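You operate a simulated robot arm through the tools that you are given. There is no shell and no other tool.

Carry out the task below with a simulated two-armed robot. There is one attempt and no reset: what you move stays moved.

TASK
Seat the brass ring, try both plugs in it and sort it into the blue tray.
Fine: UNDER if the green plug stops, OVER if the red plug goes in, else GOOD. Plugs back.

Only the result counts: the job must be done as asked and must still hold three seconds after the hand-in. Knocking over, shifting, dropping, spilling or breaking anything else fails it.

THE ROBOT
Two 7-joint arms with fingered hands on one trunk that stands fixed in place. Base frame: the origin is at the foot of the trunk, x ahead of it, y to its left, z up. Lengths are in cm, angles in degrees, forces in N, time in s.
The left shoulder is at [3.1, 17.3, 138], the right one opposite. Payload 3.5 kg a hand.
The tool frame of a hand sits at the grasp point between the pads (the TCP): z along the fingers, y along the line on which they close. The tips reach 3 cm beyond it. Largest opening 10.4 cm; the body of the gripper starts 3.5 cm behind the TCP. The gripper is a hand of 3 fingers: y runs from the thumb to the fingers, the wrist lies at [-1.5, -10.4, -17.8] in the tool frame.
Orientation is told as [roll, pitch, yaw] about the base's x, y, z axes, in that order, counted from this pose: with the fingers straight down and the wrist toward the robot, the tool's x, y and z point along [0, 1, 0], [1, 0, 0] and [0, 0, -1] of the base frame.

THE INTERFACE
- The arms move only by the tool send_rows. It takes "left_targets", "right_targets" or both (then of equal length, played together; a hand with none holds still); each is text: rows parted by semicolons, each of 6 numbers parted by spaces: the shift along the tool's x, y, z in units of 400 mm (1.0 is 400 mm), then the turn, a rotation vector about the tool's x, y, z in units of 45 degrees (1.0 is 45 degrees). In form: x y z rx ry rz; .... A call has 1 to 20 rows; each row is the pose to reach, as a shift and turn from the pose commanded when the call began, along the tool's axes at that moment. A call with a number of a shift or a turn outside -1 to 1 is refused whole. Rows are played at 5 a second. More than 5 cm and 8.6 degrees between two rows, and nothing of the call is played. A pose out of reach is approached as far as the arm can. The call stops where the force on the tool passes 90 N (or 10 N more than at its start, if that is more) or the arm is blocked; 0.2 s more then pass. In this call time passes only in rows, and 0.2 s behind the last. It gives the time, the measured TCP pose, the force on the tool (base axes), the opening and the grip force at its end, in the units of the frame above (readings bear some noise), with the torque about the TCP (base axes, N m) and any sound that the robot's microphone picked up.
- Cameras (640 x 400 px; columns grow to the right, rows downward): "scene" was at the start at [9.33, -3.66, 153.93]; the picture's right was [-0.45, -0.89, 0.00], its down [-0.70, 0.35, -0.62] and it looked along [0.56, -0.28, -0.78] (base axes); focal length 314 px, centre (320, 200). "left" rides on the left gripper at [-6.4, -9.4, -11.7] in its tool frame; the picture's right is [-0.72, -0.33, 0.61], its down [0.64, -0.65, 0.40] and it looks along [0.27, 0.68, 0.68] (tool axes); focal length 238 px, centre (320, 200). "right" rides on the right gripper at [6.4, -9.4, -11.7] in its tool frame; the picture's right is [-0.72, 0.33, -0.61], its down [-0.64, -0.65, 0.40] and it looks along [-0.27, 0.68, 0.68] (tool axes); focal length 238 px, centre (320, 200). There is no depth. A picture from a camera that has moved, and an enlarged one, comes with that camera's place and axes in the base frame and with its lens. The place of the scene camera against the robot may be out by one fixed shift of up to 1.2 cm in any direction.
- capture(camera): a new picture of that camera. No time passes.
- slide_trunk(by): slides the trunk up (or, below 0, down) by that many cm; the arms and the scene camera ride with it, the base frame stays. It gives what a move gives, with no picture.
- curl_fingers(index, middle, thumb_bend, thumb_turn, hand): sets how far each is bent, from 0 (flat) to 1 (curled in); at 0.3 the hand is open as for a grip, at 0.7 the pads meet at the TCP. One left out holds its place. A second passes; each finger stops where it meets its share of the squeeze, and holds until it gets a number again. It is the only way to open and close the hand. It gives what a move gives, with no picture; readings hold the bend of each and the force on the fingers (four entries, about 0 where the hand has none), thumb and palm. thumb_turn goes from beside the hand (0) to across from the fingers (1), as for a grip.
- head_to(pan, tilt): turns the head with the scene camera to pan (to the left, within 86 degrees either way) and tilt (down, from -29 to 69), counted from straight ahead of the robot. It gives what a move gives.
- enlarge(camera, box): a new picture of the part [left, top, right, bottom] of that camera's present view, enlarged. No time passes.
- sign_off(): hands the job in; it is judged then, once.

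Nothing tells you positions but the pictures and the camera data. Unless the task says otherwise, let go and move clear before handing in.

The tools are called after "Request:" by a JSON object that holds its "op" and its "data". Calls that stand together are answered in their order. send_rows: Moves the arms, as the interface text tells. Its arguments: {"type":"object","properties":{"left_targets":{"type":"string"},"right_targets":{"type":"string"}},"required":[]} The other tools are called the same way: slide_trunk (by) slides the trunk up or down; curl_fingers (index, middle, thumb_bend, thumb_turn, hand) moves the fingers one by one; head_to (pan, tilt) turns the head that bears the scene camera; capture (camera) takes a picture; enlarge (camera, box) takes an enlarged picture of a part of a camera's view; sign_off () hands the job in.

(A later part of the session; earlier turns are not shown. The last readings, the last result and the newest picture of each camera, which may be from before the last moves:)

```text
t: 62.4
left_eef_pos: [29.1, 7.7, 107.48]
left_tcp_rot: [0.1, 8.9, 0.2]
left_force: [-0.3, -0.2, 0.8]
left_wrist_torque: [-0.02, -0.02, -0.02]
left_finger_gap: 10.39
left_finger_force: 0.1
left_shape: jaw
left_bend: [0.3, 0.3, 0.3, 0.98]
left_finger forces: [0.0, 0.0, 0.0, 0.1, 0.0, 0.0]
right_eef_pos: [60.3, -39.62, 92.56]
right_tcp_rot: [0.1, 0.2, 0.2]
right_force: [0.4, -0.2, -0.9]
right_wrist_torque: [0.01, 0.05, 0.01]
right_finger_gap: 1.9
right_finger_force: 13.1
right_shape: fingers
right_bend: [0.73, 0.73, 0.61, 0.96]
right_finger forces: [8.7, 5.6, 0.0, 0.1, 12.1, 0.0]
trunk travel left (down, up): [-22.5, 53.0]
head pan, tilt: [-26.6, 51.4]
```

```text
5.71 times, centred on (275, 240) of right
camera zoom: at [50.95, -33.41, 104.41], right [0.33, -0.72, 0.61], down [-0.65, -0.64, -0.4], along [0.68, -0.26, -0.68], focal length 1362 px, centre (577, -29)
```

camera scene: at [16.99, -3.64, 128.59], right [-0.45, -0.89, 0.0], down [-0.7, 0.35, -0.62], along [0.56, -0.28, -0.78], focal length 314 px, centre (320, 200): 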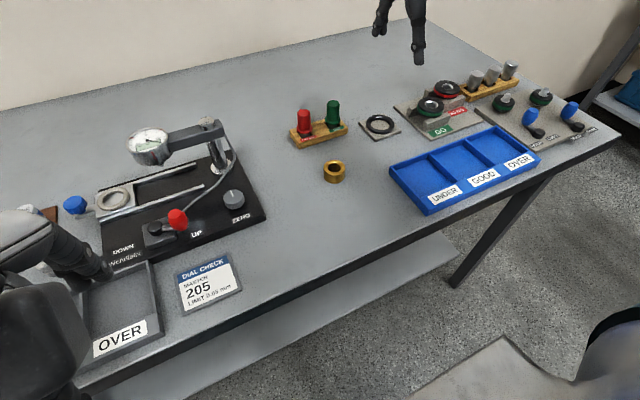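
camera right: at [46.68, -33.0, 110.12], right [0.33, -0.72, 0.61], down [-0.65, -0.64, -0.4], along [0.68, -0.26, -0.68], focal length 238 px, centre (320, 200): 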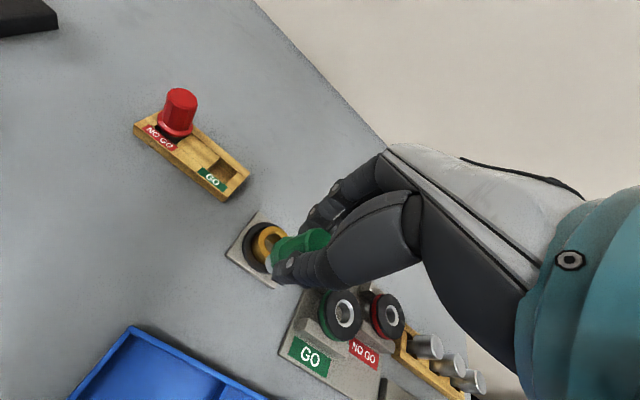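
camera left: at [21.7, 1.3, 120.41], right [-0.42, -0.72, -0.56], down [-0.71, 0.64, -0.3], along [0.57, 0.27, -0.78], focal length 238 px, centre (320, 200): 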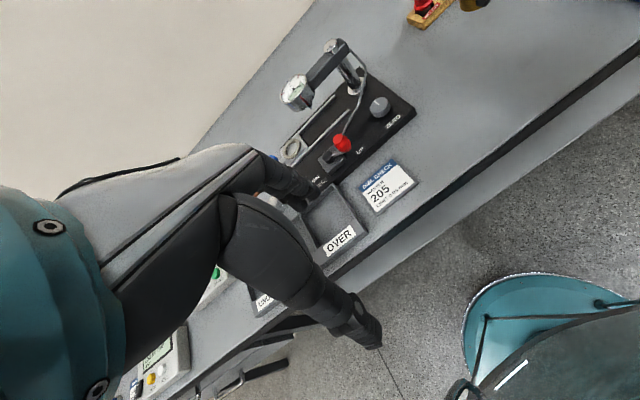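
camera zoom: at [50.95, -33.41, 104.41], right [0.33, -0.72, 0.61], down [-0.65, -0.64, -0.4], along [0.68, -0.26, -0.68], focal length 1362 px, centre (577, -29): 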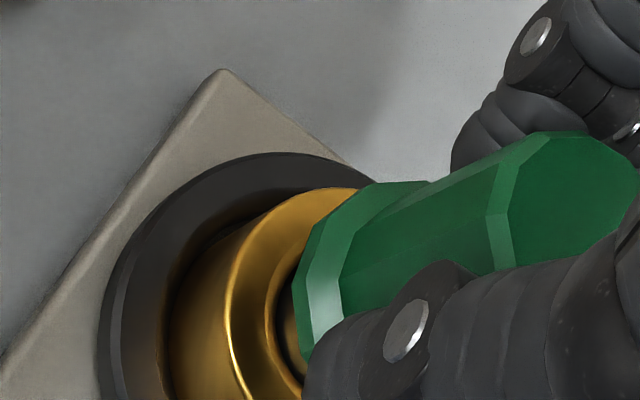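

The green plug is in the bore. I'll continue until the flange meets the ring.

Request:
{"op": "send_rows", "data": {"right_targets": "0.0005 0 0.006 0 0 0; 0.001 0 0.012 0 0 0; 0.001 0 0.018 0 0 0; 0.001 0 0.022 0 0 0; 0.001 0 0.022 0 0 0"}}

Request:
{"op": "enlarge", "data": {"camera": "scene", "box": [360, 95, 410, 130]}}

```text
t: 63.6
left_eef_pos: [29.02, 7.71, 107.28]
left_tcp_rot: [0.1, 8.9, 0.1]
left_force: [-0.4, -0.6, -0.4]
left_wrist_torque: [0.0, 0.0, 0.02]
left_finger_gap: 10.39
left_finger_force: 0.1
left_shape: jaw
left_bend: [0.3, 0.3, 0.3, 0.98]
left_finger forces: [0.0, 0.0, 0.0, 0.0, 0.0, 0.0]
right_eef_pos: [60.21, -39.76, 91.78]
right_tcp_rot: [0.2, 0.2, 0.2]
right_force: [1.7, -0.7, -1.2]
right_wrist_torque: [-0.01, -0.05, -0.01]
right_finger_gap: 1.9
right_finger_force: 13.1
right_shape: fingers
right_bend: [0.73, 0.73, 0.61, 0.96]
right_finger forces: [8.9, 6.2, 0.0, 0.0, 12.0, 0.1]
trunk travel left (down, up): [-22.5, 53.0]
head pan, tilt: [-26.6, 51.4]
```

```text
11.43 times, centred on (385, 112) of scene
camera zoom: at [17.03, -3.67, 128.58], right [-0.45, -0.89, 0.0], down [-0.7, 0.35, -0.62], along [0.56, -0.28, -0.78], focal length 3584 px, centre (-423, 1200)
```

zoom: 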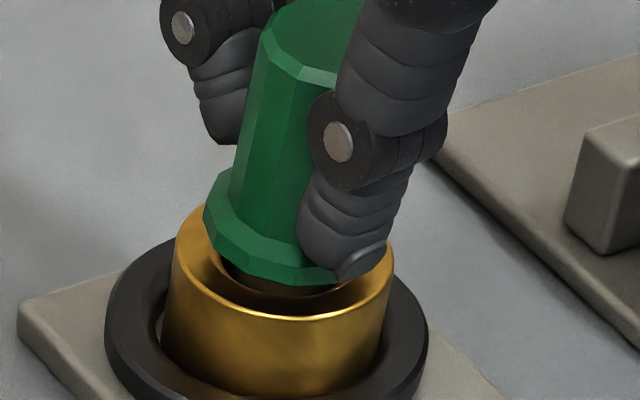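

Request:
{"op": "send_rows", "data": {"right_targets": "0 0.001 0.004 0 0 0; 0 0.001 0.008 0 0 0; 0 0.001 0.008 0 0 0"}}

Request:
{"op": "enlarge", "data": {"camera": "scene", "box": [360, 95, 410, 130]}}

```text
t: 64.4
left_eef_pos: [29.08, 7.76, 107.55]
left_tcp_rot: [0.1, 8.8, 0.1]
left_force: [0.5, 0.6, -0.1]
left_wrist_torque: [0.04, -0.03, -0.01]
left_finger_gap: 10.38
left_finger_force: 0.0
left_shape: jaw
left_bend: [0.3, 0.3, 0.3, 0.98]
left_finger forces: [0.0, 0.0, 0.0, 0.0, 0.0, 0.0]
right_eef_pos: [60.25, -39.74, 91.32]
right_tcp_rot: [0.2, 0.2, 0.2]
right_force: [0.5, -0.5, -1.2]
right_wrist_torque: [-0.02, -0.04, -0.01]
right_finger_gap: 1.9
right_finger_force: 13.3
right_shape: fingers
right_bend: [0.73, 0.73, 0.61, 0.96]
right_finger forces: [8.7, 6.2, 0.0, 0.0, 11.9, 0.1]
trunk travel left (down, up): [-22.5, 53.0]
head pan, tilt: [-26.6, 51.4]
```

```text
11.43 times, centred on (385, 112) of scene
camera zoom: at [17.03, -3.67, 128.58], right [-0.45, -0.89, 0.0], down [-0.7, 0.35, -0.62], along [0.56, -0.28, -0.78], focal length 3584 px, centre (-423, 1200)
```

zoom: 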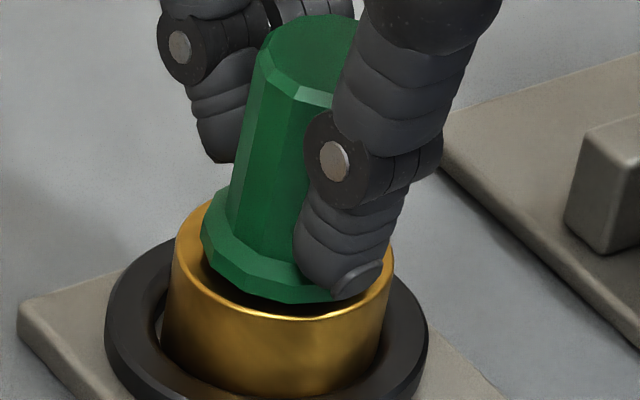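

Request:
{"op": "send_rows", "data": {"right_targets": "0 0 0.003 0 0 0; 0 0 0.006 0 0 0; 0 0 0.006 0 0 0"}}

Request:
{"op": "enlarge", "data": {"camera": "scene", "box": [360, 95, 410, 130]}}

```text
t: 65.2
left_eef_pos: [28.97, 7.8, 107.5]
left_tcp_rot: [0.1, 8.8, 0.1]
left_force: [0.4, -0.1, -0.3]
left_wrist_torque: [0.01, 0.0, -0.02]
left_finger_gap: 10.38
left_finger_force: 0.0
left_shape: jaw
left_bend: [0.3, 0.3, 0.3, 0.98]
left_finger forces: [0.1, 0.1, 0.0, 0.0, 0.0, 0.1]
right_eef_pos: [60.36, -39.61, 91.21]
right_tcp_rot: [0.1, 0.2, 0.2]
right_force: [1.2, 0.6, 2.6]
right_wrist_torque: [-0.01, 0.09, 0.0]
right_finger_gap: 1.89
right_finger_force: 13.5
right_shape: fingers
right_bend: [0.73, 0.73, 0.61, 0.96]
right_finger forces: [8.3, 6.7, 0.0, 0.1, 11.9, 0.0]
trunk travel left (down, up): [-22.5, 53.0]
head pan, tilt: [-26.6, 51.4]
```

```text
11.43 times, centred on (385, 112) of scene
camera zoom: at [16.99, -3.65, 128.59], right [-0.45, -0.89, 0.0], down [-0.7, 0.35, -0.62], along [0.56, -0.28, -0.78], focal length 3584 px, centre (-423, 1200)
```

zoom: 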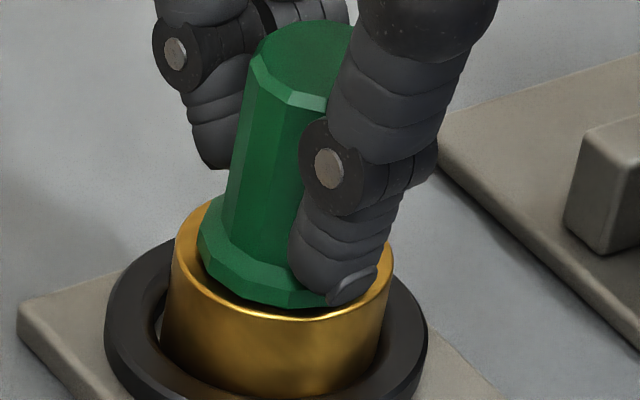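

The green plug went fully in with its flange on the ring, so the ring is not UNDER. I'll withdraw straight up and check that the ring stays seated.

Request:
{"op": "send_rows", "data": {"right_targets": "0 0 -0.01 0 0 0; 0 0 -0.03 0 0 0; 0 0 -0.06 0 0 0; 0 0 -0.11 0 0 0; 0 0 -0.16 0 0 0; 0 0 -0.1965 0 0 0; 0 0 -0.1965 0 0 0"}}

Request:
{"op": "enlarge", "data": {"camera": "scene", "box": [350, 60, 450, 135]}}

```text
t: 66.8
left_eef_pos: [29.09, 7.72, 107.41]
left_tcp_rot: [0.1, 8.9, 0.1]
left_force: [-0.9, 1.0, 0.3]
left_wrist_torque: [0.04, 0.02, 0.0]
left_finger_gap: 10.37
left_finger_force: 0.0
left_shape: jaw
left_bend: [0.3, 0.3, 0.3, 0.98]
left_finger forces: [0.0, 0.0, 0.1, 0.0, 0.1, 0.0]
right_eef_pos: [60.32, -39.71, 99.06]
right_tcp_rot: [0.3, 0.2, 0.2]
right_force: [0.3, 0.5, -1.0]
right_wrist_torque: [-0.04, -0.05, 0.02]
right_finger_gap: 1.88
right_finger_force: 13.4
right_shape: fingers
right_bend: [0.73, 0.73, 0.61, 0.96]
right_finger forces: [8.5, 5.5, 0.0, 0.0, 12.0, 0.1]
trunk travel left (down, up): [-22.5, 53.0]
head pan, tilt: [-26.6, 51.4]
```

```text
5.33 times, centred on (400, 98) of scene
camera zoom: at [17.03, -3.67, 128.58], right [-0.45, -0.89, 0.0], down [-0.7, 0.35, -0.62], along [0.56, -0.28, -0.78], focal length 1672 px, centre (-107, 747)
```

zoom: 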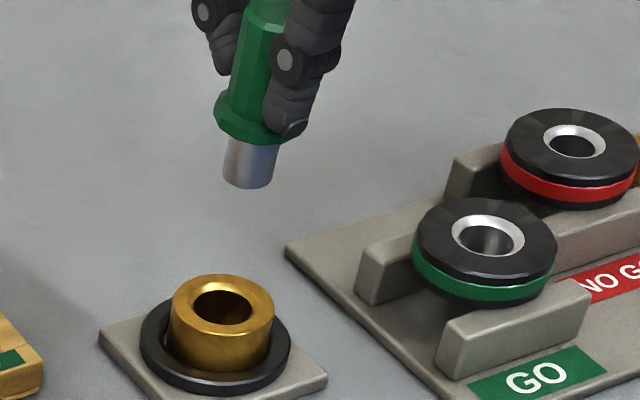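

The ring stayed put. I'll return the green plug above its hole in the stand.

Request:
{"op": "send_rows", "data": {"right_targets": "0.06 0.024 0 0 0 0; 0.12 0.047 0 0 0 0; 0.18 0.07 0 0 0 0; 0.236 0.0925 0.02 0 0 0; 0.236 0.0925 0.07 0 0 0; 0.236 0.0925 0.12 0 0 0; 0.236 0.0925 0.12 0 0 0"}}

Request:
{"op": "enlarge", "data": {"camera": "scene", "box": [290, 80, 370, 140]}}

Request:
{"op": "enlarge", "data": {"camera": "right", "box": [200, 190, 330, 300]}}

```text
t: 68.4
left_eef_pos: [28.91, 7.76, 107.51]
left_tcp_rot: [0.1, 8.8, 0.1]
left_force: [-0.7, 0.2, 0.3]
left_wrist_torque: [-0.02, 0.0, 0.0]
left_finger_gap: 10.4
left_finger_force: 0.0
left_shape: jaw
left_bend: [0.3, 0.3, 0.3, 0.98]
left_finger forces: [0.1, 0.1, 0.1, 0.0, 0.1, 0.0]
right_eef_pos: [64.13, -30.32, 94.37]
right_tcp_rot: [0.1, 0.2, 0.2]
right_force: [-0.2, 0.3, -0.9]
right_wrist_torque: [-0.01, 0.01, 0.02]
right_finger_gap: 1.9
right_finger_force: 12.8
right_shape: fingers
right_bend: [0.73, 0.73, 0.61, 0.96]
right_finger forces: [8.5, 5.3, 0.0, 0.0, 11.8, 0.0]
trunk travel left (down, up): [-22.5, 53.0]
head pan, tilt: [-26.6, 51.4]
```

```text
6.67 times, centred on (330, 110) of scene
camera zoom: at [17.01, -3.66, 128.59], right [-0.45, -0.89, 0.0], down [-0.7, 0.35, -0.62], along [0.56, -0.28, -0.78], focal length 2091 px, centre (253, 800)
```

zoom: 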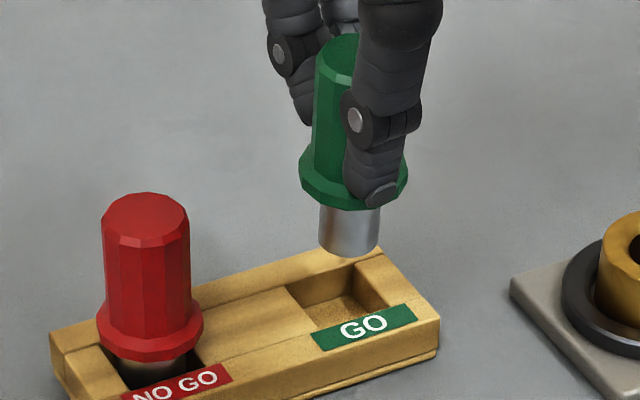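

```text
3.64 times, centred on (265, 245) of right
camera zoom: at [54.78, -24.07, 106.1], right [0.33, -0.72, 0.61], down [-0.65, -0.64, -0.4], along [0.68, -0.26, -0.68], focal length 867 px, centre (520, 36)
```

zoom: 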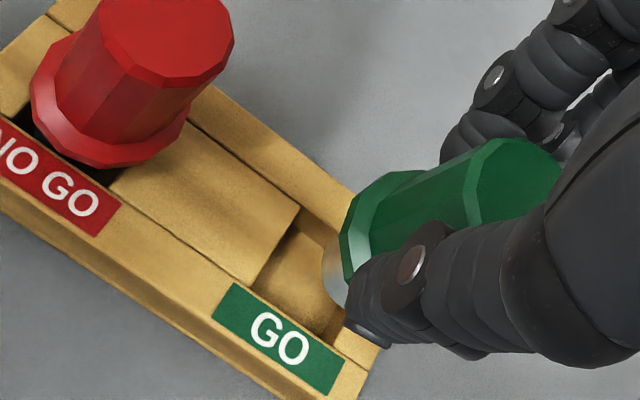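

Request:
{"op": "send_rows", "data": {"right_targets": "0.002 0.001 0.015 0 0 0; 0.003 0.0015 0.03 0 0 0; 0.003 0.0015 0.03 0 0 0"}}

Request:
{"op": "enlarge", "data": {"camera": "scene", "box": [300, 90, 360, 135]}}

Request:
{"op": "enlarge", "data": {"camera": "right", "box": [220, 190, 330, 290]}}

```text
t: 69.2
left_eef_pos: [29.01, 7.78, 107.36]
left_tcp_rot: [0.0, 8.9, 0.1]
left_force: [0.2, 0.0, -0.2]
left_wrist_torque: [-0.01, 0.02, -0.02]
left_finger_gap: 10.38
left_finger_force: 0.1
left_shape: jaw
left_bend: [0.3, 0.3, 0.3, 0.98]
left_finger forces: [0.0, 0.1, 0.0, 0.0, 0.0, 0.0]
right_eef_pos: [64.06, -30.17, 93.11]
right_tcp_rot: [0.2, 0.2, 0.1]
right_force: [0.3, -0.5, -1.4]
right_wrist_torque: [-0.02, -0.07, -0.02]
right_finger_gap: 1.92
right_finger_force: 12.3
right_shape: fingers
right_bend: [0.73, 0.73, 0.61, 0.96]
right_finger forces: [8.5, 5.5, 0.0, 0.0, 11.9, 0.0]
trunk travel left (down, up): [-22.5, 53.0]
head pan, tilt: [-26.6, 51.4]
```

```text
8.89 times, centred on (330, 112) of scene
camera zoom: at [17.02, -3.66, 128.58], right [-0.45, -0.89, 0.0], down [-0.7, 0.35, -0.62], along [0.56, -0.28, -0.78], focal length 2788 px, centre (231, 978)
```

zoom: 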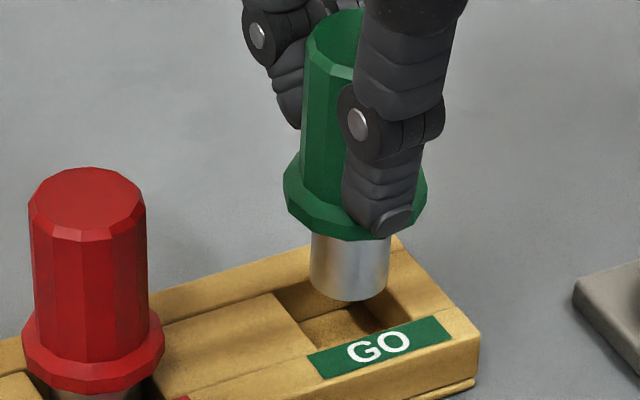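

```text
4.00 times, centred on (275, 240) of right
camera zoom: at [54.76, -23.89, 104.87], right [0.33, -0.72, 0.61], down [-0.65, -0.64, -0.4], along [0.68, -0.26, -0.68], focal length 953 px, centre (500, 40)
```

zoom: 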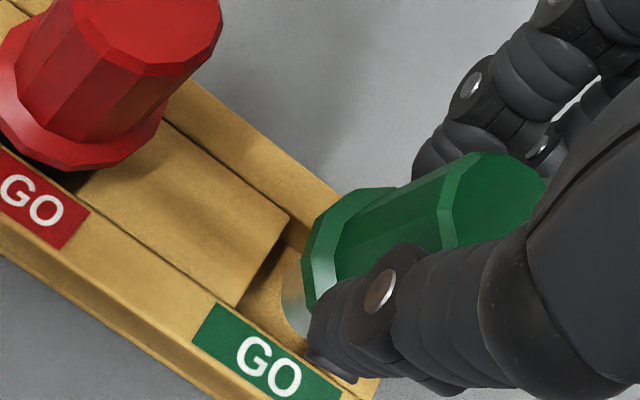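

The plug is centred over its hole. I'll lower it in.

Request:
{"op": "send_rows", "data": {"right_targets": "-0.001 0 0.01 0 0 0; -0.001 0 0.02 0 0 0; -0.001 0 0.03 0 0 0; -0.001 0 0.03 0 0 0"}}

Request:
{"op": "enlarge", "data": {"camera": "scene", "box": [300, 90, 360, 135]}}

```text
t: 70.2
left_eef_pos: [28.97, 7.68, 107.42]
left_tcp_rot: [0.1, 8.9, 0.0]
left_force: [-0.6, 0.3, -0.4]
left_wrist_torque: [-0.02, -0.06, 0.0]
left_finger_gap: 10.36
left_finger_force: 0.0
left_shape: jaw
left_bend: [0.3, 0.3, 0.3, 0.98]
left_finger forces: [0.1, 0.0, 0.0, 0.0, 0.0, 0.0]
right_eef_pos: [64.1, -30.13, 91.85]
right_tcp_rot: [0.1, 0.0, 0.2]
right_force: [0.3, -0.6, 4.0]
right_wrist_torque: [-0.01, 0.01, 0.02]
right_finger_gap: 1.89
right_finger_force: 13.2
right_shape: fingers
right_bend: [0.73, 0.73, 0.61, 0.96]
right_finger forces: [8.2, 6.1, 0.0, 0.1, 12.2, 0.0]
trunk travel left (down, up): [-22.5, 53.0]
head pan, tilt: [-26.6, 51.4]
```

```text
8.89 times, centred on (330, 112) of scene
camera zoom: at [16.98, -3.64, 128.6], right [-0.45, -0.89, 0.0], down [-0.7, 0.35, -0.62], along [0.56, -0.28, -0.78], focal length 2788 px, centre (231, 978)
```

zoom: 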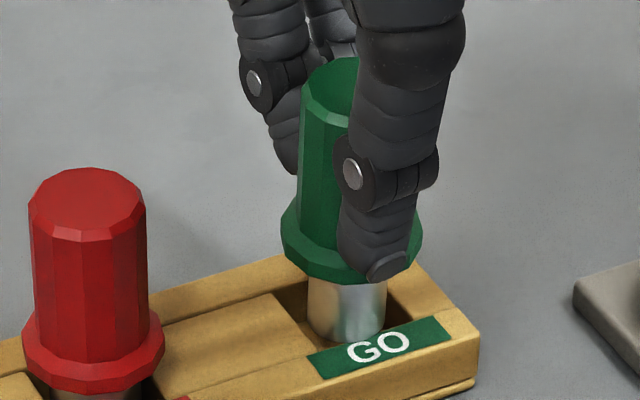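

Request:
{"op": "enlarge", "data": {"camera": "right", "box": [230, 200, 330, 290]}}

```text
4.44 times, centred on (280, 245) of right
camera zoom: at [54.72, -23.81, 103.67], right [0.33, -0.72, 0.61], down [-0.65, -0.64, -0.41], along [0.68, -0.26, -0.68], focal length 1059 px, centre (498, 0)
```

zoom: 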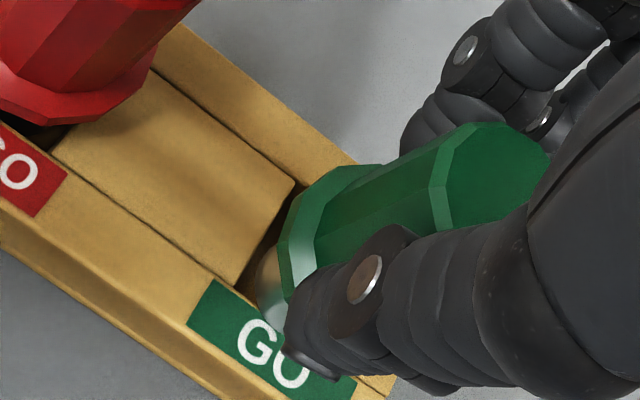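

The gauge caught the front edge of the stand, so the plug tip has shifted toward the robot in the grip. I'll lift, move +0.5 cm in x and −0.3 cm in y, and recheck.

Request:
{"op": "send_rows", "data": {"right_targets": "0 0 -0.01 0 0 0; 0 0 -0.02 0 0 0; -0.0075 0.0125 -0.02 0 0 0; -0.0075 0.0125 -0.02 0 0 0"}}

Request:
{"op": "enlarge", "data": {"camera": "scene", "box": [300, 90, 360, 135]}}

Request:
{"op": "enlarge", "data": {"camera": "right", "box": [230, 200, 330, 290]}}

```text
t: 71.2
left_eef_pos: [28.9, 7.74, 107.36]
left_tcp_rot: [0.1, 8.9, 0.0]
left_force: [-0.3, 0.6, 0.1]
left_wrist_torque: [-0.02, -0.02, 0.01]
left_finger_gap: 10.39
left_finger_force: 0.1
left_shape: jaw
left_bend: [0.3, 0.3, 0.3, 0.98]
left_finger forces: [0.0, 0.0, 0.0, 0.0, 0.0, 0.0]
right_eef_pos: [64.44, -30.39, 92.6]
right_tcp_rot: [0.1, 0.3, 0.2]
right_force: [-0.2, 0.1, -1.6]
right_wrist_torque: [0.02, 0.02, -0.01]
right_finger_gap: 1.91
right_finger_force: 12.6
right_shape: fingers
right_bend: [0.73, 0.73, 0.61, 0.96]
right_finger forces: [8.5, 5.6, 0.1, 0.1, 11.9, 0.1]
trunk travel left (down, up): [-22.5, 53.0]
head pan, tilt: [-26.6, 51.4]
```

```text
8.89 times, centred on (330, 112) of scene
camera zoom: at [17.02, -3.66, 128.58], right [-0.45, -0.89, 0.0], down [-0.7, 0.35, -0.62], along [0.56, -0.28, -0.78], focal length 2788 px, centre (231, 978)
```

zoom: 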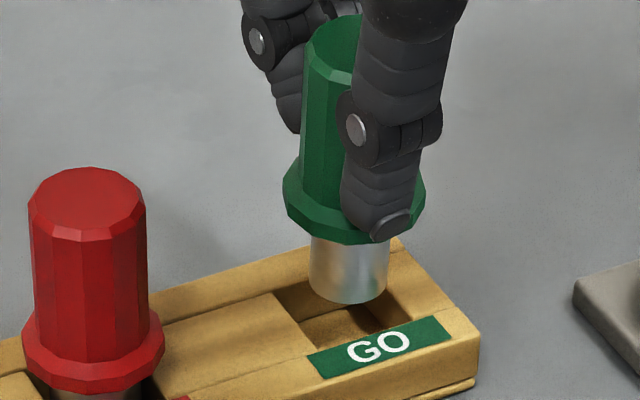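

```text
4.44 times, centred on (280, 245) of right
camera zoom: at [55.14, -24.07, 104.45], right [0.33, -0.72, 0.61], down [-0.65, -0.64, -0.4], along [0.68, -0.26, -0.68], focal length 1059 px, centre (498, 0)
```

zoom: 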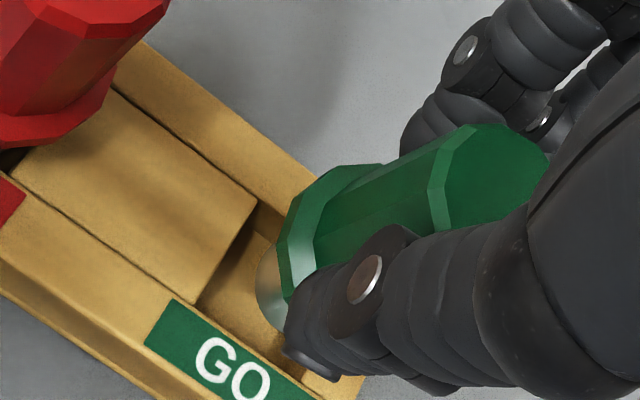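

Request:
{"op": "send_rows", "data": {"right_targets": "0 0.002 0.01 0 0 0; 0 0.002 0.02 0 0 0; 0 0.002 0.026 0 0 0; 0 0.002 0.026 0 0 0"}}

Request:
{"op": "enlarge", "data": {"camera": "scene", "box": [300, 90, 360, 135]}}

Request:
{"op": "enlarge", "data": {"camera": "right", "box": [230, 200, 330, 290]}}

```text
t: 72.2
left_eef_pos: [28.98, 7.66, 107.39]
left_tcp_rot: [0.1, 8.9, 0.1]
left_force: [-0.2, -0.7, -0.5]
left_wrist_torque: [0.02, 0.04, 0.01]
left_finger_gap: 10.4
left_finger_force: 0.0
left_shape: jaw
left_bend: [0.3, 0.3, 0.3, 0.98]
left_finger forces: [0.0, 0.1, 0.0, 0.0, 0.1, 0.0]
right_eef_pos: [64.65, -30.37, 91.56]
right_tcp_rot: [0.1, 0.2, 0.2]
right_force: [-0.2, 0.1, -1.4]
right_wrist_torque: [0.0, -0.02, 0.0]
right_finger_gap: 1.9
right_finger_force: 12.4
right_shape: fingers
right_bend: [0.73, 0.73, 0.61, 0.96]
right_finger forces: [8.4, 5.5, 0.1, 0.1, 11.9, 0.1]
trunk travel left (down, up): [-22.5, 53.0]
head pan, tilt: [-26.6, 51.4]
```

```text
8.89 times, centred on (330, 112) of scene
camera zoom: at [17.02, -3.66, 128.58], right [-0.45, -0.89, 0.0], down [-0.7, 0.35, -0.62], along [0.56, -0.28, -0.78], focal length 2788 px, centre (231, 978)
```

zoom: 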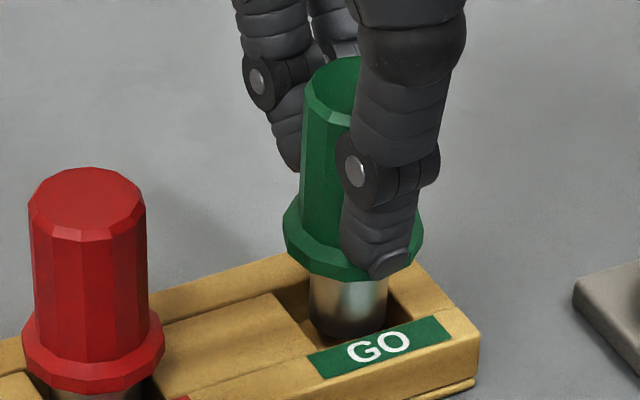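

```text
4.44 times, centred on (280, 245) of right
camera zoom: at [55.23, -24.13, 103.33], right [0.33, -0.72, 0.61], down [-0.65, -0.64, -0.4], along [0.68, -0.26, -0.68], focal length 1059 px, centre (498, 0)
```

zoom: 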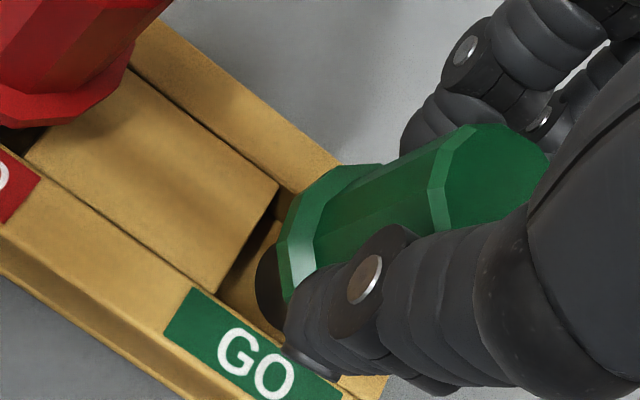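

It entered the hole with no contact. I'll lower until it rests on the floor.

Request:
{"op": "send_rows", "data": {"right_targets": "0 0 0.005 0 0 0; 0 0 0.01 0 0 0; 0 0 0.01 0 0 0"}}

Request:
{"op": "send_rows", "data": {"right_targets": "0 0 0.003 0 0 0; 0 0 0.005 0 0 0; 0 0 0.005 0 0 0"}}

Request:
{"op": "enlarge", "data": {"camera": "scene", "box": [300, 90, 360, 135]}}

```text
t: 73.0
left_eef_pos: [29.09, 7.71, 107.41]
left_tcp_rot: [0.1, 8.9, 0.1]
left_force: [0.9, -0.3, -0.4]
left_wrist_torque: [0.02, 0.01, -0.02]
left_finger_gap: 10.37
left_finger_force: 0.0
left_shape: jaw
left_bend: [0.3, 0.3, 0.3, 0.98]
left_finger forces: [0.0, 0.0, 0.1, 0.1, 0.0, 0.0]
right_eef_pos: [64.65, -30.47, 91.13]
right_tcp_rot: [0.2, 0.2, 0.3]
right_force: [0.3, -0.1, -2.5]
right_wrist_torque: [0.01, -0.04, -0.02]
right_finger_gap: 1.89
right_finger_force: 12.8
right_shape: fingers
right_bend: [0.73, 0.73, 0.61, 0.96]
right_finger forces: [8.5, 5.5, 0.0, 0.0, 11.8, 0.1]
trunk travel left (down, up): [-22.5, 53.0]
head pan, tilt: [-26.6, 51.4]
```

```text
t: 73.8
left_eef_pos: [29.15, 7.75, 107.44]
left_tcp_rot: [0.2, 9.0, 0.1]
left_force: [-0.3, -0.9, 0.1]
left_wrist_torque: [0.03, 0.02, -0.05]
left_finger_gap: 10.35
left_finger_force: 0.1
left_shape: jaw
left_bend: [0.3, 0.3, 0.3, 0.98]
left_finger forces: [0.0, 0.0, 0.1, 0.0, 0.0, 0.0]
right_eef_pos: [64.75, -30.45, 90.99]
right_tcp_rot: [0.1, 0.1, 0.3]
right_force: [1.1, 1.1, -0.7]
right_wrist_torque: [-0.01, -0.03, 0.0]
right_finger_gap: 1.89
right_finger_force: 12.6
right_shape: fingers
right_bend: [0.73, 0.73, 0.61, 0.96]
right_finger forces: [8.3, 5.5, 0.0, 0.0, 11.9, 0.0]
trunk travel left (down, up): [-22.5, 53.0]
head pan, tilt: [-26.6, 51.4]
```

```text
8.89 times, centred on (330, 112) of scene
camera zoom: at [17.02, -3.66, 128.58], right [-0.45, -0.89, 0.0], down [-0.7, 0.35, -0.62], along [0.56, -0.28, -0.78], focal length 2788 px, centre (231, 978)
```

zoom: 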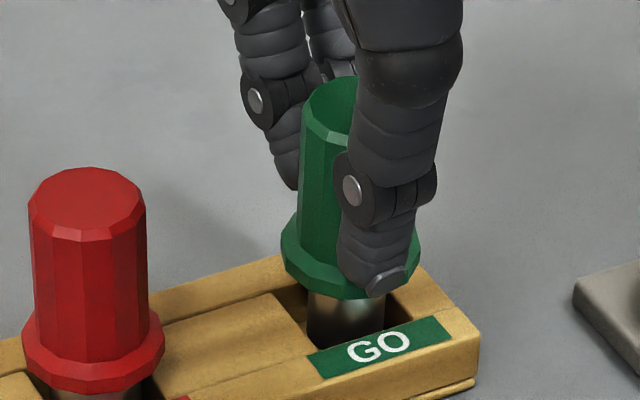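

Request:
{"op": "send_rows", "data": {"right_targets": "0 0 0.003 0 0 0; 0 0 0.005 0 0 0; 0 0 0.005 0 0 0"}}

```text
t: 74.6
left_eef_pos: [29.04, 7.75, 107.46]
left_tcp_rot: [0.1, 8.9, 0.1]
left_force: [-0.4, 0.5, 0.5]
left_wrist_torque: [0.02, 0.02, -0.01]
left_finger_gap: 10.39
left_finger_force: 0.2
left_shape: jaw
left_bend: [0.3, 0.3, 0.3, 0.98]
left_finger forces: [0.1, 0.1, 0.1, 0.1, 0.0, 0.1]
right_eef_pos: [64.64, -30.36, 90.88]
right_tcp_rot: [0.3, 0.2, 0.2]
right_force: [0.1, 0.5, -1.6]
right_wrist_torque: [-0.03, 0.04, 0.01]
right_finger_gap: 1.91
right_finger_force: 12.7
right_shape: fingers
right_bend: [0.73, 0.73, 0.61, 0.96]
right_finger forces: [8.2, 5.5, 0.0, 0.0, 12.0, 0.0]
trunk travel left (down, up): [-22.5, 53.0]
head pan, tilt: [-26.6, 51.4]
```

Request:
{"op": "send_rows", "data": {"right_targets": "0 0 0.004 0 0 0; 0 0 0.008 0 0 0; 0 0 0.008 0 0 0"}}

Request:
{"op": "enlarge", "data": {"camera": "scene", "box": [300, 90, 360, 135]}}

```text
t: 75.4
left_eef_pos: [28.98, 7.81, 107.39]
left_tcp_rot: [0.1, 8.8, 0.0]
left_force: [-1.1, -0.9, 1.0]
left_wrist_torque: [0.0, 0.01, -0.01]
left_finger_gap: 10.37
left_finger_force: 0.1
left_shape: jaw
left_bend: [0.3, 0.3, 0.3, 0.98]
left_finger forces: [0.1, 0.1, 0.0, 0.0, 0.0, 0.0]
right_eef_pos: [64.65, -30.31, 90.69]
right_tcp_rot: [0.2, 0.0, 0.2]
right_force: [-0.4, -1.5, 3.8]
right_wrist_torque: [-0.01, 0.05, 0.02]
right_finger_gap: 1.9
right_finger_force: 14.1
right_shape: fingers
right_bend: [0.73, 0.73, 0.61, 0.96]
right_finger forces: [8.1, 6.7, 0.0, 0.1, 12.2, 0.0]
trunk travel left (down, up): [-22.5, 53.0]
head pan, tilt: [-26.6, 51.4]
```

```text
8.89 times, centred on (330, 112) of scene
camera zoom: at [16.97, -3.64, 128.6], right [-0.45, -0.89, 0.0], down [-0.7, 0.35, -0.62], along [0.56, -0.28, -0.78], focal length 2788 px, centre (231, 978)
```

zoom: 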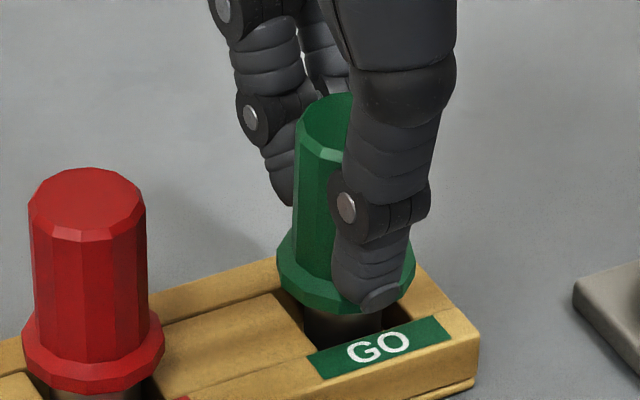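

It's on the floor of the hole. I'll release.

Request:
{"op": "curl_fingers", "data": {"hand": "right", "index": 0.6, "middle": 0.6, "thumb_bend": 0.52}}

Request:
{"op": "curl_fingers", "data": {"hand": "right", "index": 0.44, "middle": 0.44, "thumb_bend": 0.44}}

Request:
{"op": "enlarge", "data": {"camera": "scene", "box": [300, 90, 360, 135]}}

Request:
{"op": "enlarge", "data": {"camera": "right", "box": [230, 170, 350, 290]}}

```text
t: 76.4
left_eef_pos: [29.07, 7.8, 107.48]
left_tcp_rot: [0.1, 8.9, 0.1]
left_force: [-0.1, 0.0, 1.0]
left_wrist_torque: [0.03, 0.0, -0.03]
left_finger_gap: 10.41
left_finger_force: 0.1
left_shape: jaw
left_bend: [0.3, 0.3, 0.3, 0.98]
left_finger forces: [0.0, 0.1, 0.0, 0.1, 0.1, 0.1]
right_eef_pos: [64.64, -30.29, 90.48]
right_tcp_rot: [0.2, 0.1, 0.1]
right_force: [0.1, 0.7, -0.6]
right_wrist_torque: [0.04, -0.03, -0.02]
right_finger_gap: 3.58
right_finger_force: 0.0
right_shape: fingers
right_bend: [0.6, 0.6, 0.52, 0.97]
right_finger forces: [0.0, 0.0, 0.0, 0.0, 0.0, 0.0]
trunk travel left (down, up): [-22.5, 53.0]
head pan, tilt: [-26.6, 51.4]
```

```text
t: 77.4
left_eef_pos: [29.06, 7.76, 107.35]
left_tcp_rot: [0.1, 9.0, 0.2]
left_force: [-0.6, 0.0, 1.2]
left_wrist_torque: [0.01, 0.03, 0.02]
left_finger_gap: 10.38
left_finger_force: 0.1
left_shape: jaw
left_bend: [0.3, 0.3, 0.3, 0.98]
left_finger forces: [0.0, 0.0, 0.1, 0.0, 0.1, 0.1]
right_eef_pos: [64.73, -30.39, 90.43]
right_tcp_rot: [0.1, 0.1, 0.1]
right_force: [0.4, -0.4, 0.2]
right_wrist_torque: [-0.01, -0.01, 0.02]
right_finger_gap: 6.69
right_finger_force: 0.1
right_shape: fingers
right_bend: [0.44, 0.44, 0.44, 0.97]
right_finger forces: [0.1, 0.0, 0.0, 0.1, 0.0, 0.0]
trunk travel left (down, up): [-22.5, 53.0]
head pan, tilt: [-26.6, 51.4]
```

```text
8.89 times, centred on (330, 112) of scene
camera zoom: at [17.01, -3.65, 128.58], right [-0.45, -0.89, 0.0], down [-0.7, 0.35, -0.62], along [0.56, -0.28, -0.78], focal length 2788 px, centre (231, 978)
```

zoom: 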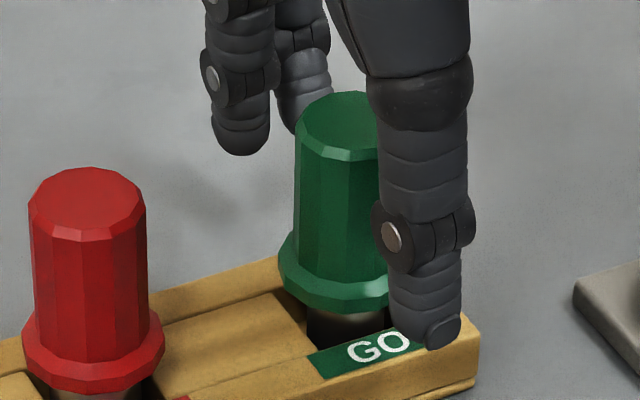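

```text
3.33 times, centred on (290, 230) of right
camera zoom: at [55.29, -24.03, 102.29], right [0.33, -0.72, 0.61], down [-0.65, -0.64, -0.4], along [0.68, -0.26, -0.68], focal length 794 px, centre (420, 100)
```

zoom: 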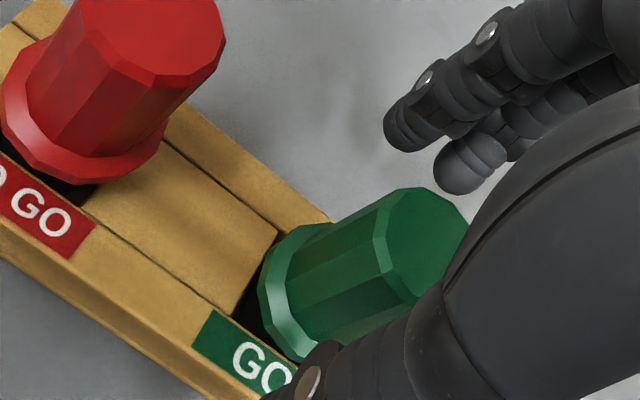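

The green plug is back and upright. Next I'll raise the hand and move over the red plug.

Request:
{"op": "send_rows", "data": {"right_targets": "0 0 -0.05 0 0 0; 0 0 -0.11 0 0 0; 0 0 -0.17 0 0 0; 0.06 -0.005 -0.17 0 0 0; 0.12 -0.014 -0.17 0 0 0; 0.169 -0.014 -0.17 0 0 0; 0.169 -0.014 -0.17 0 0 0"}}

Request:
{"op": "enlarge", "data": {"camera": "scene", "box": [280, 65, 380, 145]}}

Request:
{"op": "enlarge", "data": {"camera": "right", "box": [200, 170, 360, 300]}}

```text
t: 79.0
left_eef_pos: [29.07, 7.79, 107.41]
left_tcp_rot: [0.0, 8.9, 0.2]
left_force: [0.6, 1.1, 0.6]
left_wrist_torque: [-0.03, -0.02, 0.04]
left_finger_gap: 10.37
left_finger_force: 0.0
left_shape: jaw
left_bend: [0.3, 0.3, 0.3, 0.98]
left_finger forces: [0.0, 0.0, 0.0, 0.1, 0.1, 0.1]
right_eef_pos: [64.17, -23.52, 97.26]
right_tcp_rot: [0.2, 0.1, 0.2]
right_force: [0.3, 0.1, 0.1]
right_wrist_torque: [0.03, -0.01, 0.01]
right_finger_gap: 6.7
right_finger_force: 0.0
right_shape: fingers
right_bend: [0.44, 0.44, 0.44, 0.97]
right_finger forces: [0.1, 0.1, 0.0, 0.0, 0.0, 0.0]
trunk travel left (down, up): [-22.5, 53.0]
head pan, tilt: [-26.6, 51.4]
```

```text
5.00 times, centred on (330, 105) of scene
camera zoom: at [17.0, -3.65, 128.59], right [-0.45, -0.89, 0.0], down [-0.7, 0.35, -0.62], along [0.56, -0.28, -0.78], focal length 1568 px, centre (270, 675)
```

zoom: 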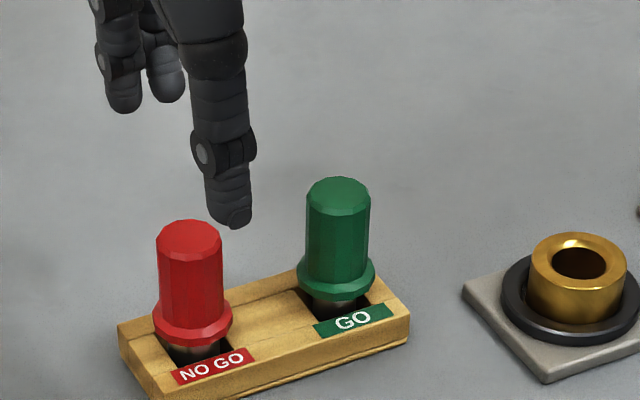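

```text
3.08 times, centred on (280, 235) of right
camera zoom: at [54.78, -17.28, 109.14], right [0.33, -0.72, 0.61], down [-0.65, -0.64, -0.4], along [0.68, -0.26, -0.68], focal length 733 px, centre (443, 92)
```

zoom: 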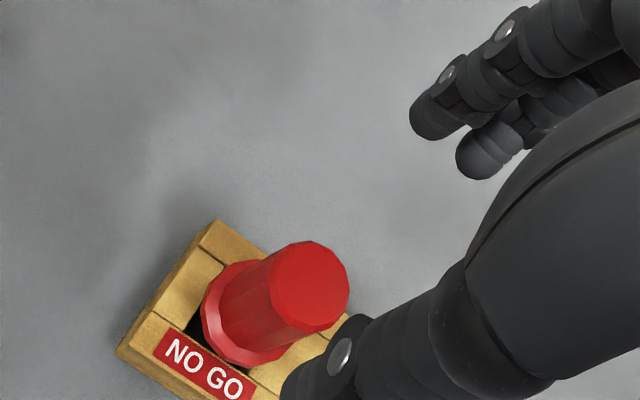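

The red plug sits under the hand the same way the green one did. I'll descend and grip at the same relative position.

Request:
{"op": "send_rows", "data": {"right_targets": "-0.004 -0.0065 0.04 0 0 0; -0.004 -0.0065 0.09 0 0 0; -0.004 -0.0065 0.13 0 0 0; -0.004 -0.0065 0.158 0 0 0; -0.004 -0.0065 0.158 0 0 0"}}

Request:
{"op": "curl_fingers", "data": {"hand": "right", "index": 0.6, "middle": 0.6, "thumb_bend": 0.54}}

Request:
{"op": "enlarge", "data": {"camera": "right", "box": [240, 170, 400, 300]}}

Request:
{"op": "enlarge", "data": {"camera": "scene", "box": [280, 75, 360, 145]}}

```text
t: 80.2
left_eef_pos: [28.95, 7.8, 107.48]
left_tcp_rot: [0.1, 8.9, 0.0]
left_force: [-0.1, 0.3, -0.6]
left_wrist_torque: [0.03, 0.01, -0.02]
left_finger_gap: 10.39
left_finger_force: 0.1
left_shape: jaw
left_bend: [0.3, 0.3, 0.3, 0.98]
left_finger forces: [0.0, 0.0, 0.0, 0.1, 0.0, 0.0]
right_eef_pos: [63.78, -23.84, 91.1]
right_tcp_rot: [0.2, 0.1, 0.1]
right_force: [-0.4, 0.1, 0.2]
right_wrist_torque: [-0.01, -0.01, 0.02]
right_finger_gap: 6.73
right_finger_force: 0.2
right_shape: fingers
right_bend: [0.44, 0.44, 0.44, 0.97]
right_finger forces: [0.0, 0.0, 0.0, 0.0, 0.1, 0.0]
trunk travel left (down, up): [-22.5, 53.0]
head pan, tilt: [-26.6, 51.4]
```

```text
t: 81.2
left_eef_pos: [29.05, 7.85, 107.29]
left_tcp_rot: [0.1, 8.9, 0.0]
left_force: [-0.3, 0.6, 0.2]
left_wrist_torque: [0.02, 0.02, 0.0]
left_finger_gap: 10.37
left_finger_force: 0.1
left_shape: jaw
left_bend: [0.3, 0.3, 0.3, 0.98]
left_finger forces: [0.0, 0.0, 0.1, 0.0, 0.0, 0.0]
right_eef_pos: [63.88, -23.91, 91.04]
right_tcp_rot: [0.2, 0.1, 0.2]
right_force: [0.7, -0.9, 0.6]
right_wrist_torque: [0.01, -0.02, 0.01]
right_finger_gap: 3.51
right_finger_force: 0.2
right_shape: fingers
right_bend: [0.59, 0.6, 0.54, 0.97]
right_finger forces: [0.3, 0.1, 0.0, 0.0, 0.1, 0.1]
trunk travel left (down, up): [-22.5, 53.0]
head pan, tilt: [-26.6, 51.4]
```

```text
3.08 times, centred on (320, 235) of right
camera zoom: at [54.49, -17.55, 102.81], right [0.33, -0.72, 0.61], down [-0.65, -0.64, -0.4], along [0.68, -0.26, -0.68], focal length 733 px, centre (320, 92)
```

zoom: 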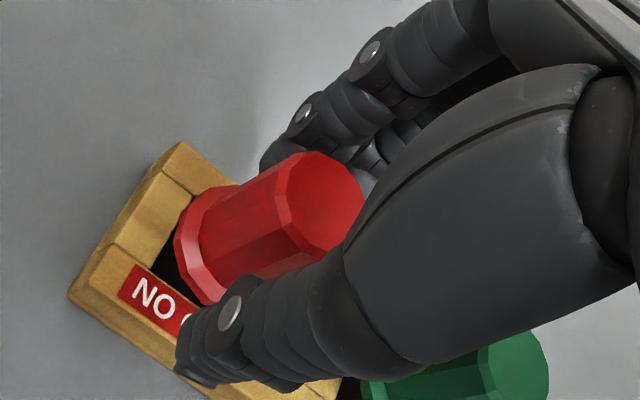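

```text
5.71 times, centred on (320, 110) of scene
camera zoom: at [17.01, -3.65, 128.58], right [-0.45, -0.89, 0.0], down [-0.7, 0.35, -0.62], along [0.56, -0.28, -0.78], focal length 1792 px, centre (320, 714)
```

zoom: 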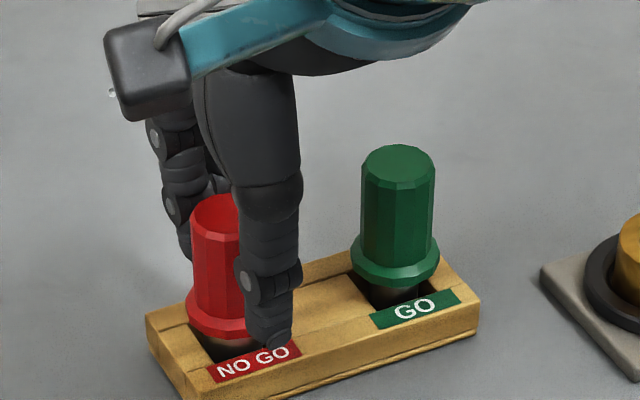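

The hand is slightly off from the red plug. I'll open a bit, shift +0.25 cm in x and +0.3 cm in y, and then grip.

Request:
{"op": "curl_fingers", "data": {"hand": "right", "index": 0.54, "middle": 0.54, "thumb_bend": 0.5}}

Request:
{"op": "send_rows", "data": {"right_targets": "0.004 0.003 0 0 0 0; 0.0075 0.006 0.002 0 0 0; 0.0075 0.006 0.002 0 0 0"}}

Request:
{"op": "curl_fingers", "data": {"hand": "right", "index": 0.62, "middle": 0.62, "thumb_bend": 0.56}}

Request:
{"op": "enlarge", "data": {"camera": "right", "box": [240, 170, 400, 300]}}

```text
t: 82.2
left_eef_pos: [29.05, 7.71, 107.38]
left_tcp_rot: [0.1, 8.9, 0.1]
left_force: [-0.2, 0.2, 0.6]
left_wrist_torque: [0.01, -0.02, 0.01]
left_finger_gap: 10.38
left_finger_force: 0.1
left_shape: jaw
left_bend: [0.3, 0.3, 0.3, 0.98]
left_finger forces: [0.0, 0.0, 0.0, 0.1, 0.0, 0.0]
right_eef_pos: [63.82, -23.82, 91.01]
right_tcp_rot: [0.2, 0.1, 0.2]
right_force: [-0.8, -0.2, -0.3]
right_wrist_torque: [0.0, 0.06, 0.02]
right_finger_gap: 4.62
right_finger_force: 0.0
right_shape: fingers
right_bend: [0.54, 0.54, 0.5, 0.97]
right_finger forces: [0.0, 0.0, 0.0, 0.0, 0.0, 0.0]
trunk travel left (down, up): [-22.5, 53.0]
head pan, tilt: [-26.6, 51.4]
```

```text
t: 83.0
left_eef_pos: [29.05, 7.76, 107.47]
left_tcp_rot: [0.0, 9.0, 0.1]
left_force: [-0.3, 0.1, -0.1]
left_wrist_torque: [0.0, -0.01, -0.02]
left_finger_gap: 10.38
left_finger_force: 0.1
left_shape: jaw
left_bend: [0.3, 0.3, 0.3, 0.98]
left_finger forces: [0.1, 0.0, 0.0, 0.1, 0.1, 0.0]
right_eef_pos: [63.95, -23.58, 90.89]
right_tcp_rot: [0.1, 0.1, 0.3]
right_force: [-0.7, 0.3, -0.2]
right_wrist_torque: [0.01, 0.03, 0.01]
right_finger_gap: 4.63
right_finger_force: 0.1
right_shape: fingers
right_bend: [0.54, 0.54, 0.5, 0.97]
right_finger forces: [0.0, 0.0, 0.0, 0.0, 0.1, 0.0]
trunk travel left (down, up): [-22.5, 53.0]
head pan, tilt: [-26.6, 51.4]
```

```text
t: 84.0
left_eef_pos: [29.11, 7.83, 107.34]
left_tcp_rot: [0.1, 8.9, 0.1]
left_force: [0.6, 0.3, 0.5]
left_wrist_torque: [0.0, 0.02, 0.03]
left_finger_gap: 10.37
left_finger_force: 0.1
left_shape: jaw
left_bend: [0.3, 0.3, 0.3, 0.98]
left_finger forces: [0.0, 0.0, 0.0, 0.0, 0.0, 0.0]
right_eef_pos: [64.07, -23.47, 90.85]
right_tcp_rot: [0.2, 0.1, 0.2]
right_force: [0.0, -0.5, 0.1]
right_wrist_torque: [0.01, -0.02, -0.03]
right_finger_gap: 3.0
right_finger_force: 0.5
right_shape: fingers
right_bend: [0.61, 0.62, 0.56, 0.97]
right_finger forces: [0.2, 0.1, 0.0, 0.0, 0.0, 0.0]
trunk travel left (down, up): [-22.5, 53.0]
head pan, tilt: [-26.6, 51.4]
```

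```text
3.08 times, centred on (320, 235) of right
camera zoom: at [54.66, -17.19, 102.71], right [0.33, -0.72, 0.61], down [-0.65, -0.64, -0.4], along [0.68, -0.26, -0.68], focal length 733 px, centre (320, 92)
```

zoom: 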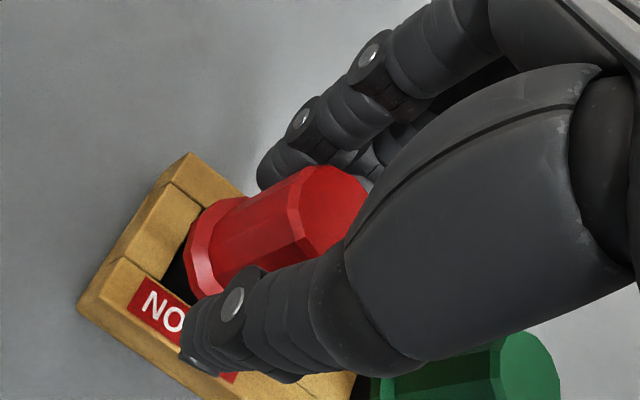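

Well centred. Closing with a firmer target.

Request:
{"op": "curl_fingers", "data": {"hand": "right", "index": 0.8, "middle": 0.8, "thumb_bend": 0.76}}

Request:
{"op": "enlarge", "data": {"camera": "right", "box": [240, 170, 400, 300]}}

Request:
{"op": "enlarge", "data": {"camera": "scene", "box": [280, 75, 360, 145]}}

```text
t: 85.0
left_eef_pos: [29.14, 7.72, 107.4]
left_tcp_rot: [0.1, 8.9, 0.1]
left_force: [0.1, 0.7, -0.3]
left_wrist_torque: [0.01, 0.03, 0.03]
left_finger_gap: 10.36
left_finger_force: 0.0
left_shape: jaw
left_bend: [0.3, 0.3, 0.3, 0.98]
left_finger forces: [0.0, 0.0, 0.1, 0.0, 0.0, 0.0]
right_eef_pos: [64.06, -23.58, 90.91]
right_tcp_rot: [0.1, 0.2, 0.2]
right_force: [2.5, -2.7, 0.0]
right_wrist_torque: [-0.15, -0.15, 0.04]
right_finger_gap: 1.73
right_finger_force: 22.8
right_shape: fingers
right_bend: [0.73, 0.74, 0.63, 0.94]
right_finger forces: [12.1, 13.8, 0.0, 0.0, 20.1, 0.1]
trunk travel left (down, up): [-22.5, 53.0]
head pan, tilt: [-26.6, 51.4]
```

```text
3.08 times, centred on (320, 235) of right
camera zoom: at [54.69, -17.24, 102.68], right [0.33, -0.72, 0.61], down [-0.65, -0.64, -0.4], along [0.68, -0.26, -0.68], focal length 733 px, centre (320, 92)
```

zoom: 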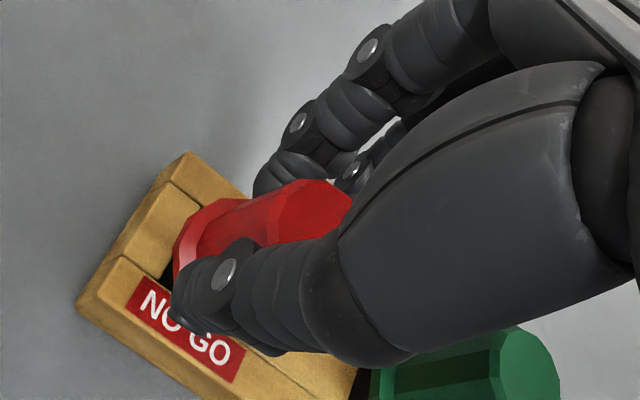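

```text
5.71 times, centred on (320, 110) of scene
camera zoom: at [17.05, -3.7, 128.58], right [-0.45, -0.89, 0.0], down [-0.7, 0.35, -0.62], along [0.56, -0.28, -0.78], focal length 1792 px, centre (320, 714)
```

zoom: 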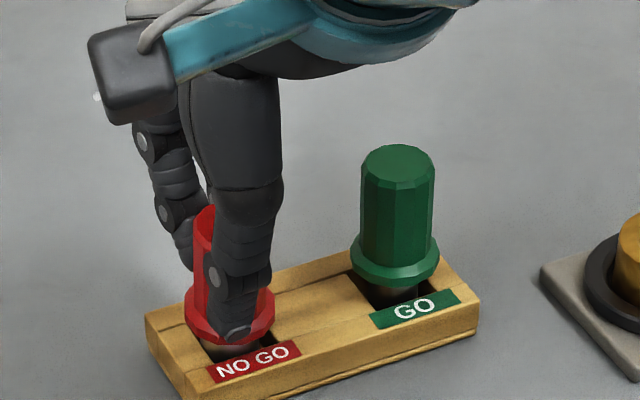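

Request:
{"op": "send_rows", "data": {"right_targets": "-0.001 0.001 0 0 0 0; -0.0025 0.0025 0 0 0 0; -0.0025 0.0025 0 0 0 0"}}

```text
t: 85.8
left_eef_pos: [29.09, 7.78, 107.5]
left_tcp_rot: [0.2, 8.9, 0.0]
left_force: [-0.9, 0.1, -0.4]
left_wrist_torque: [0.01, 0.02, 0.01]
left_finger_gap: 10.36
left_finger_force: 0.1
left_shape: jaw
left_bend: [0.3, 0.3, 0.3, 0.98]
left_finger forces: [0.0, 0.1, 0.0, 0.0, 0.0, 0.0]
right_eef_pos: [64.11, -23.64, 90.84]
right_tcp_rot: [0.2, 0.2, 0.3]
right_force: [-0.4, -0.9, 0.3]
right_wrist_torque: [-0.06, -0.03, 0.03]
right_finger_gap: 1.73
right_finger_force: 21.4
right_shape: fingers
right_bend: [0.73, 0.74, 0.63, 0.94]
right_finger forces: [11.4, 11.5, 0.0, 0.1, 20.1, 0.1]
trunk travel left (down, up): [-22.5, 53.0]
head pan, tilt: [-26.6, 51.4]
```

Side load is gone. Lifting the red plug.

Request:
{"op": "send_rows", "data": {"right_targets": "0 0 -0.02 0 0 0; 0 0 -0.06 0 0 0; 0 0 -0.11 0 0 0; 0 0 -0.16 0 0 0; 0 0 -0.2 0 0 0; 0 0 -0.2 0 0 0"}}

Request:
{"op": "enlarge", "data": {"camera": "right", "box": [200, 150, 400, 320]}}

Request:
{"op": "enlarge", "data": {"camera": "scene", "box": [280, 55, 400, 145]}}

```text
t: 87.2
left_eef_pos: [29.1, 7.9, 107.43]
left_tcp_rot: [0.1, 8.9, 0.1]
left_force: [0.1, -0.6, 0.0]
left_wrist_torque: [-0.02, -0.03, -0.01]
left_finger_gap: 10.39
left_finger_force: 0.1
left_shape: jaw
left_bend: [0.3, 0.3, 0.3, 0.98]
left_finger forces: [0.0, 0.0, 0.0, 0.0, 0.0, 0.0]
right_eef_pos: [64.26, -23.57, 98.89]
right_tcp_rot: [0.2, 0.2, 0.2]
right_force: [-0.5, -0.5, -1.0]
right_wrist_torque: [0.02, -0.01, -0.02]
right_finger_gap: 1.77
right_finger_force: 21.8
right_shape: fingers
right_bend: [0.73, 0.74, 0.63, 0.94]
right_finger forces: [11.9, 11.0, 0.0, 0.0, 19.9, 0.0]
trunk travel left (down, up): [-22.5, 53.0]
head pan, tilt: [-26.6, 51.4]
```

```text
2.35 times, centred on (300, 235) of right
camera zoom: at [54.92, -17.34, 110.69], right [0.33, -0.72, 0.61], down [-0.65, -0.64, -0.4], along [0.68, -0.26, -0.68], focal length 561 px, centre (367, 118)
```

zoom: 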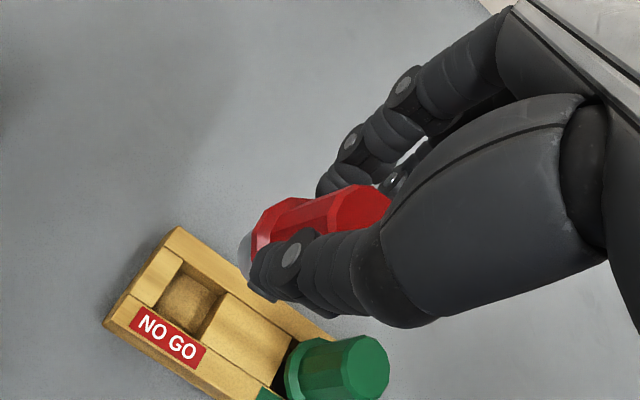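

```text
4.44 times, centred on (340, 100) of scene
camera zoom: at [17.03, -3.67, 128.58], right [-0.45, -0.89, 0.0], down [-0.7, 0.35, -0.62], along [0.56, -0.28, -0.78], focal length 1394 px, centre (231, 644)
```

zoom: 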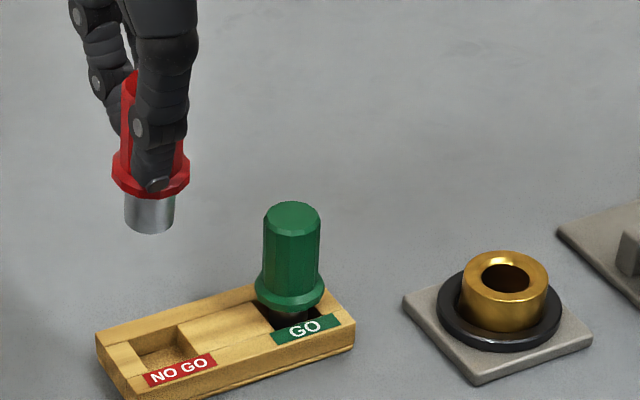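

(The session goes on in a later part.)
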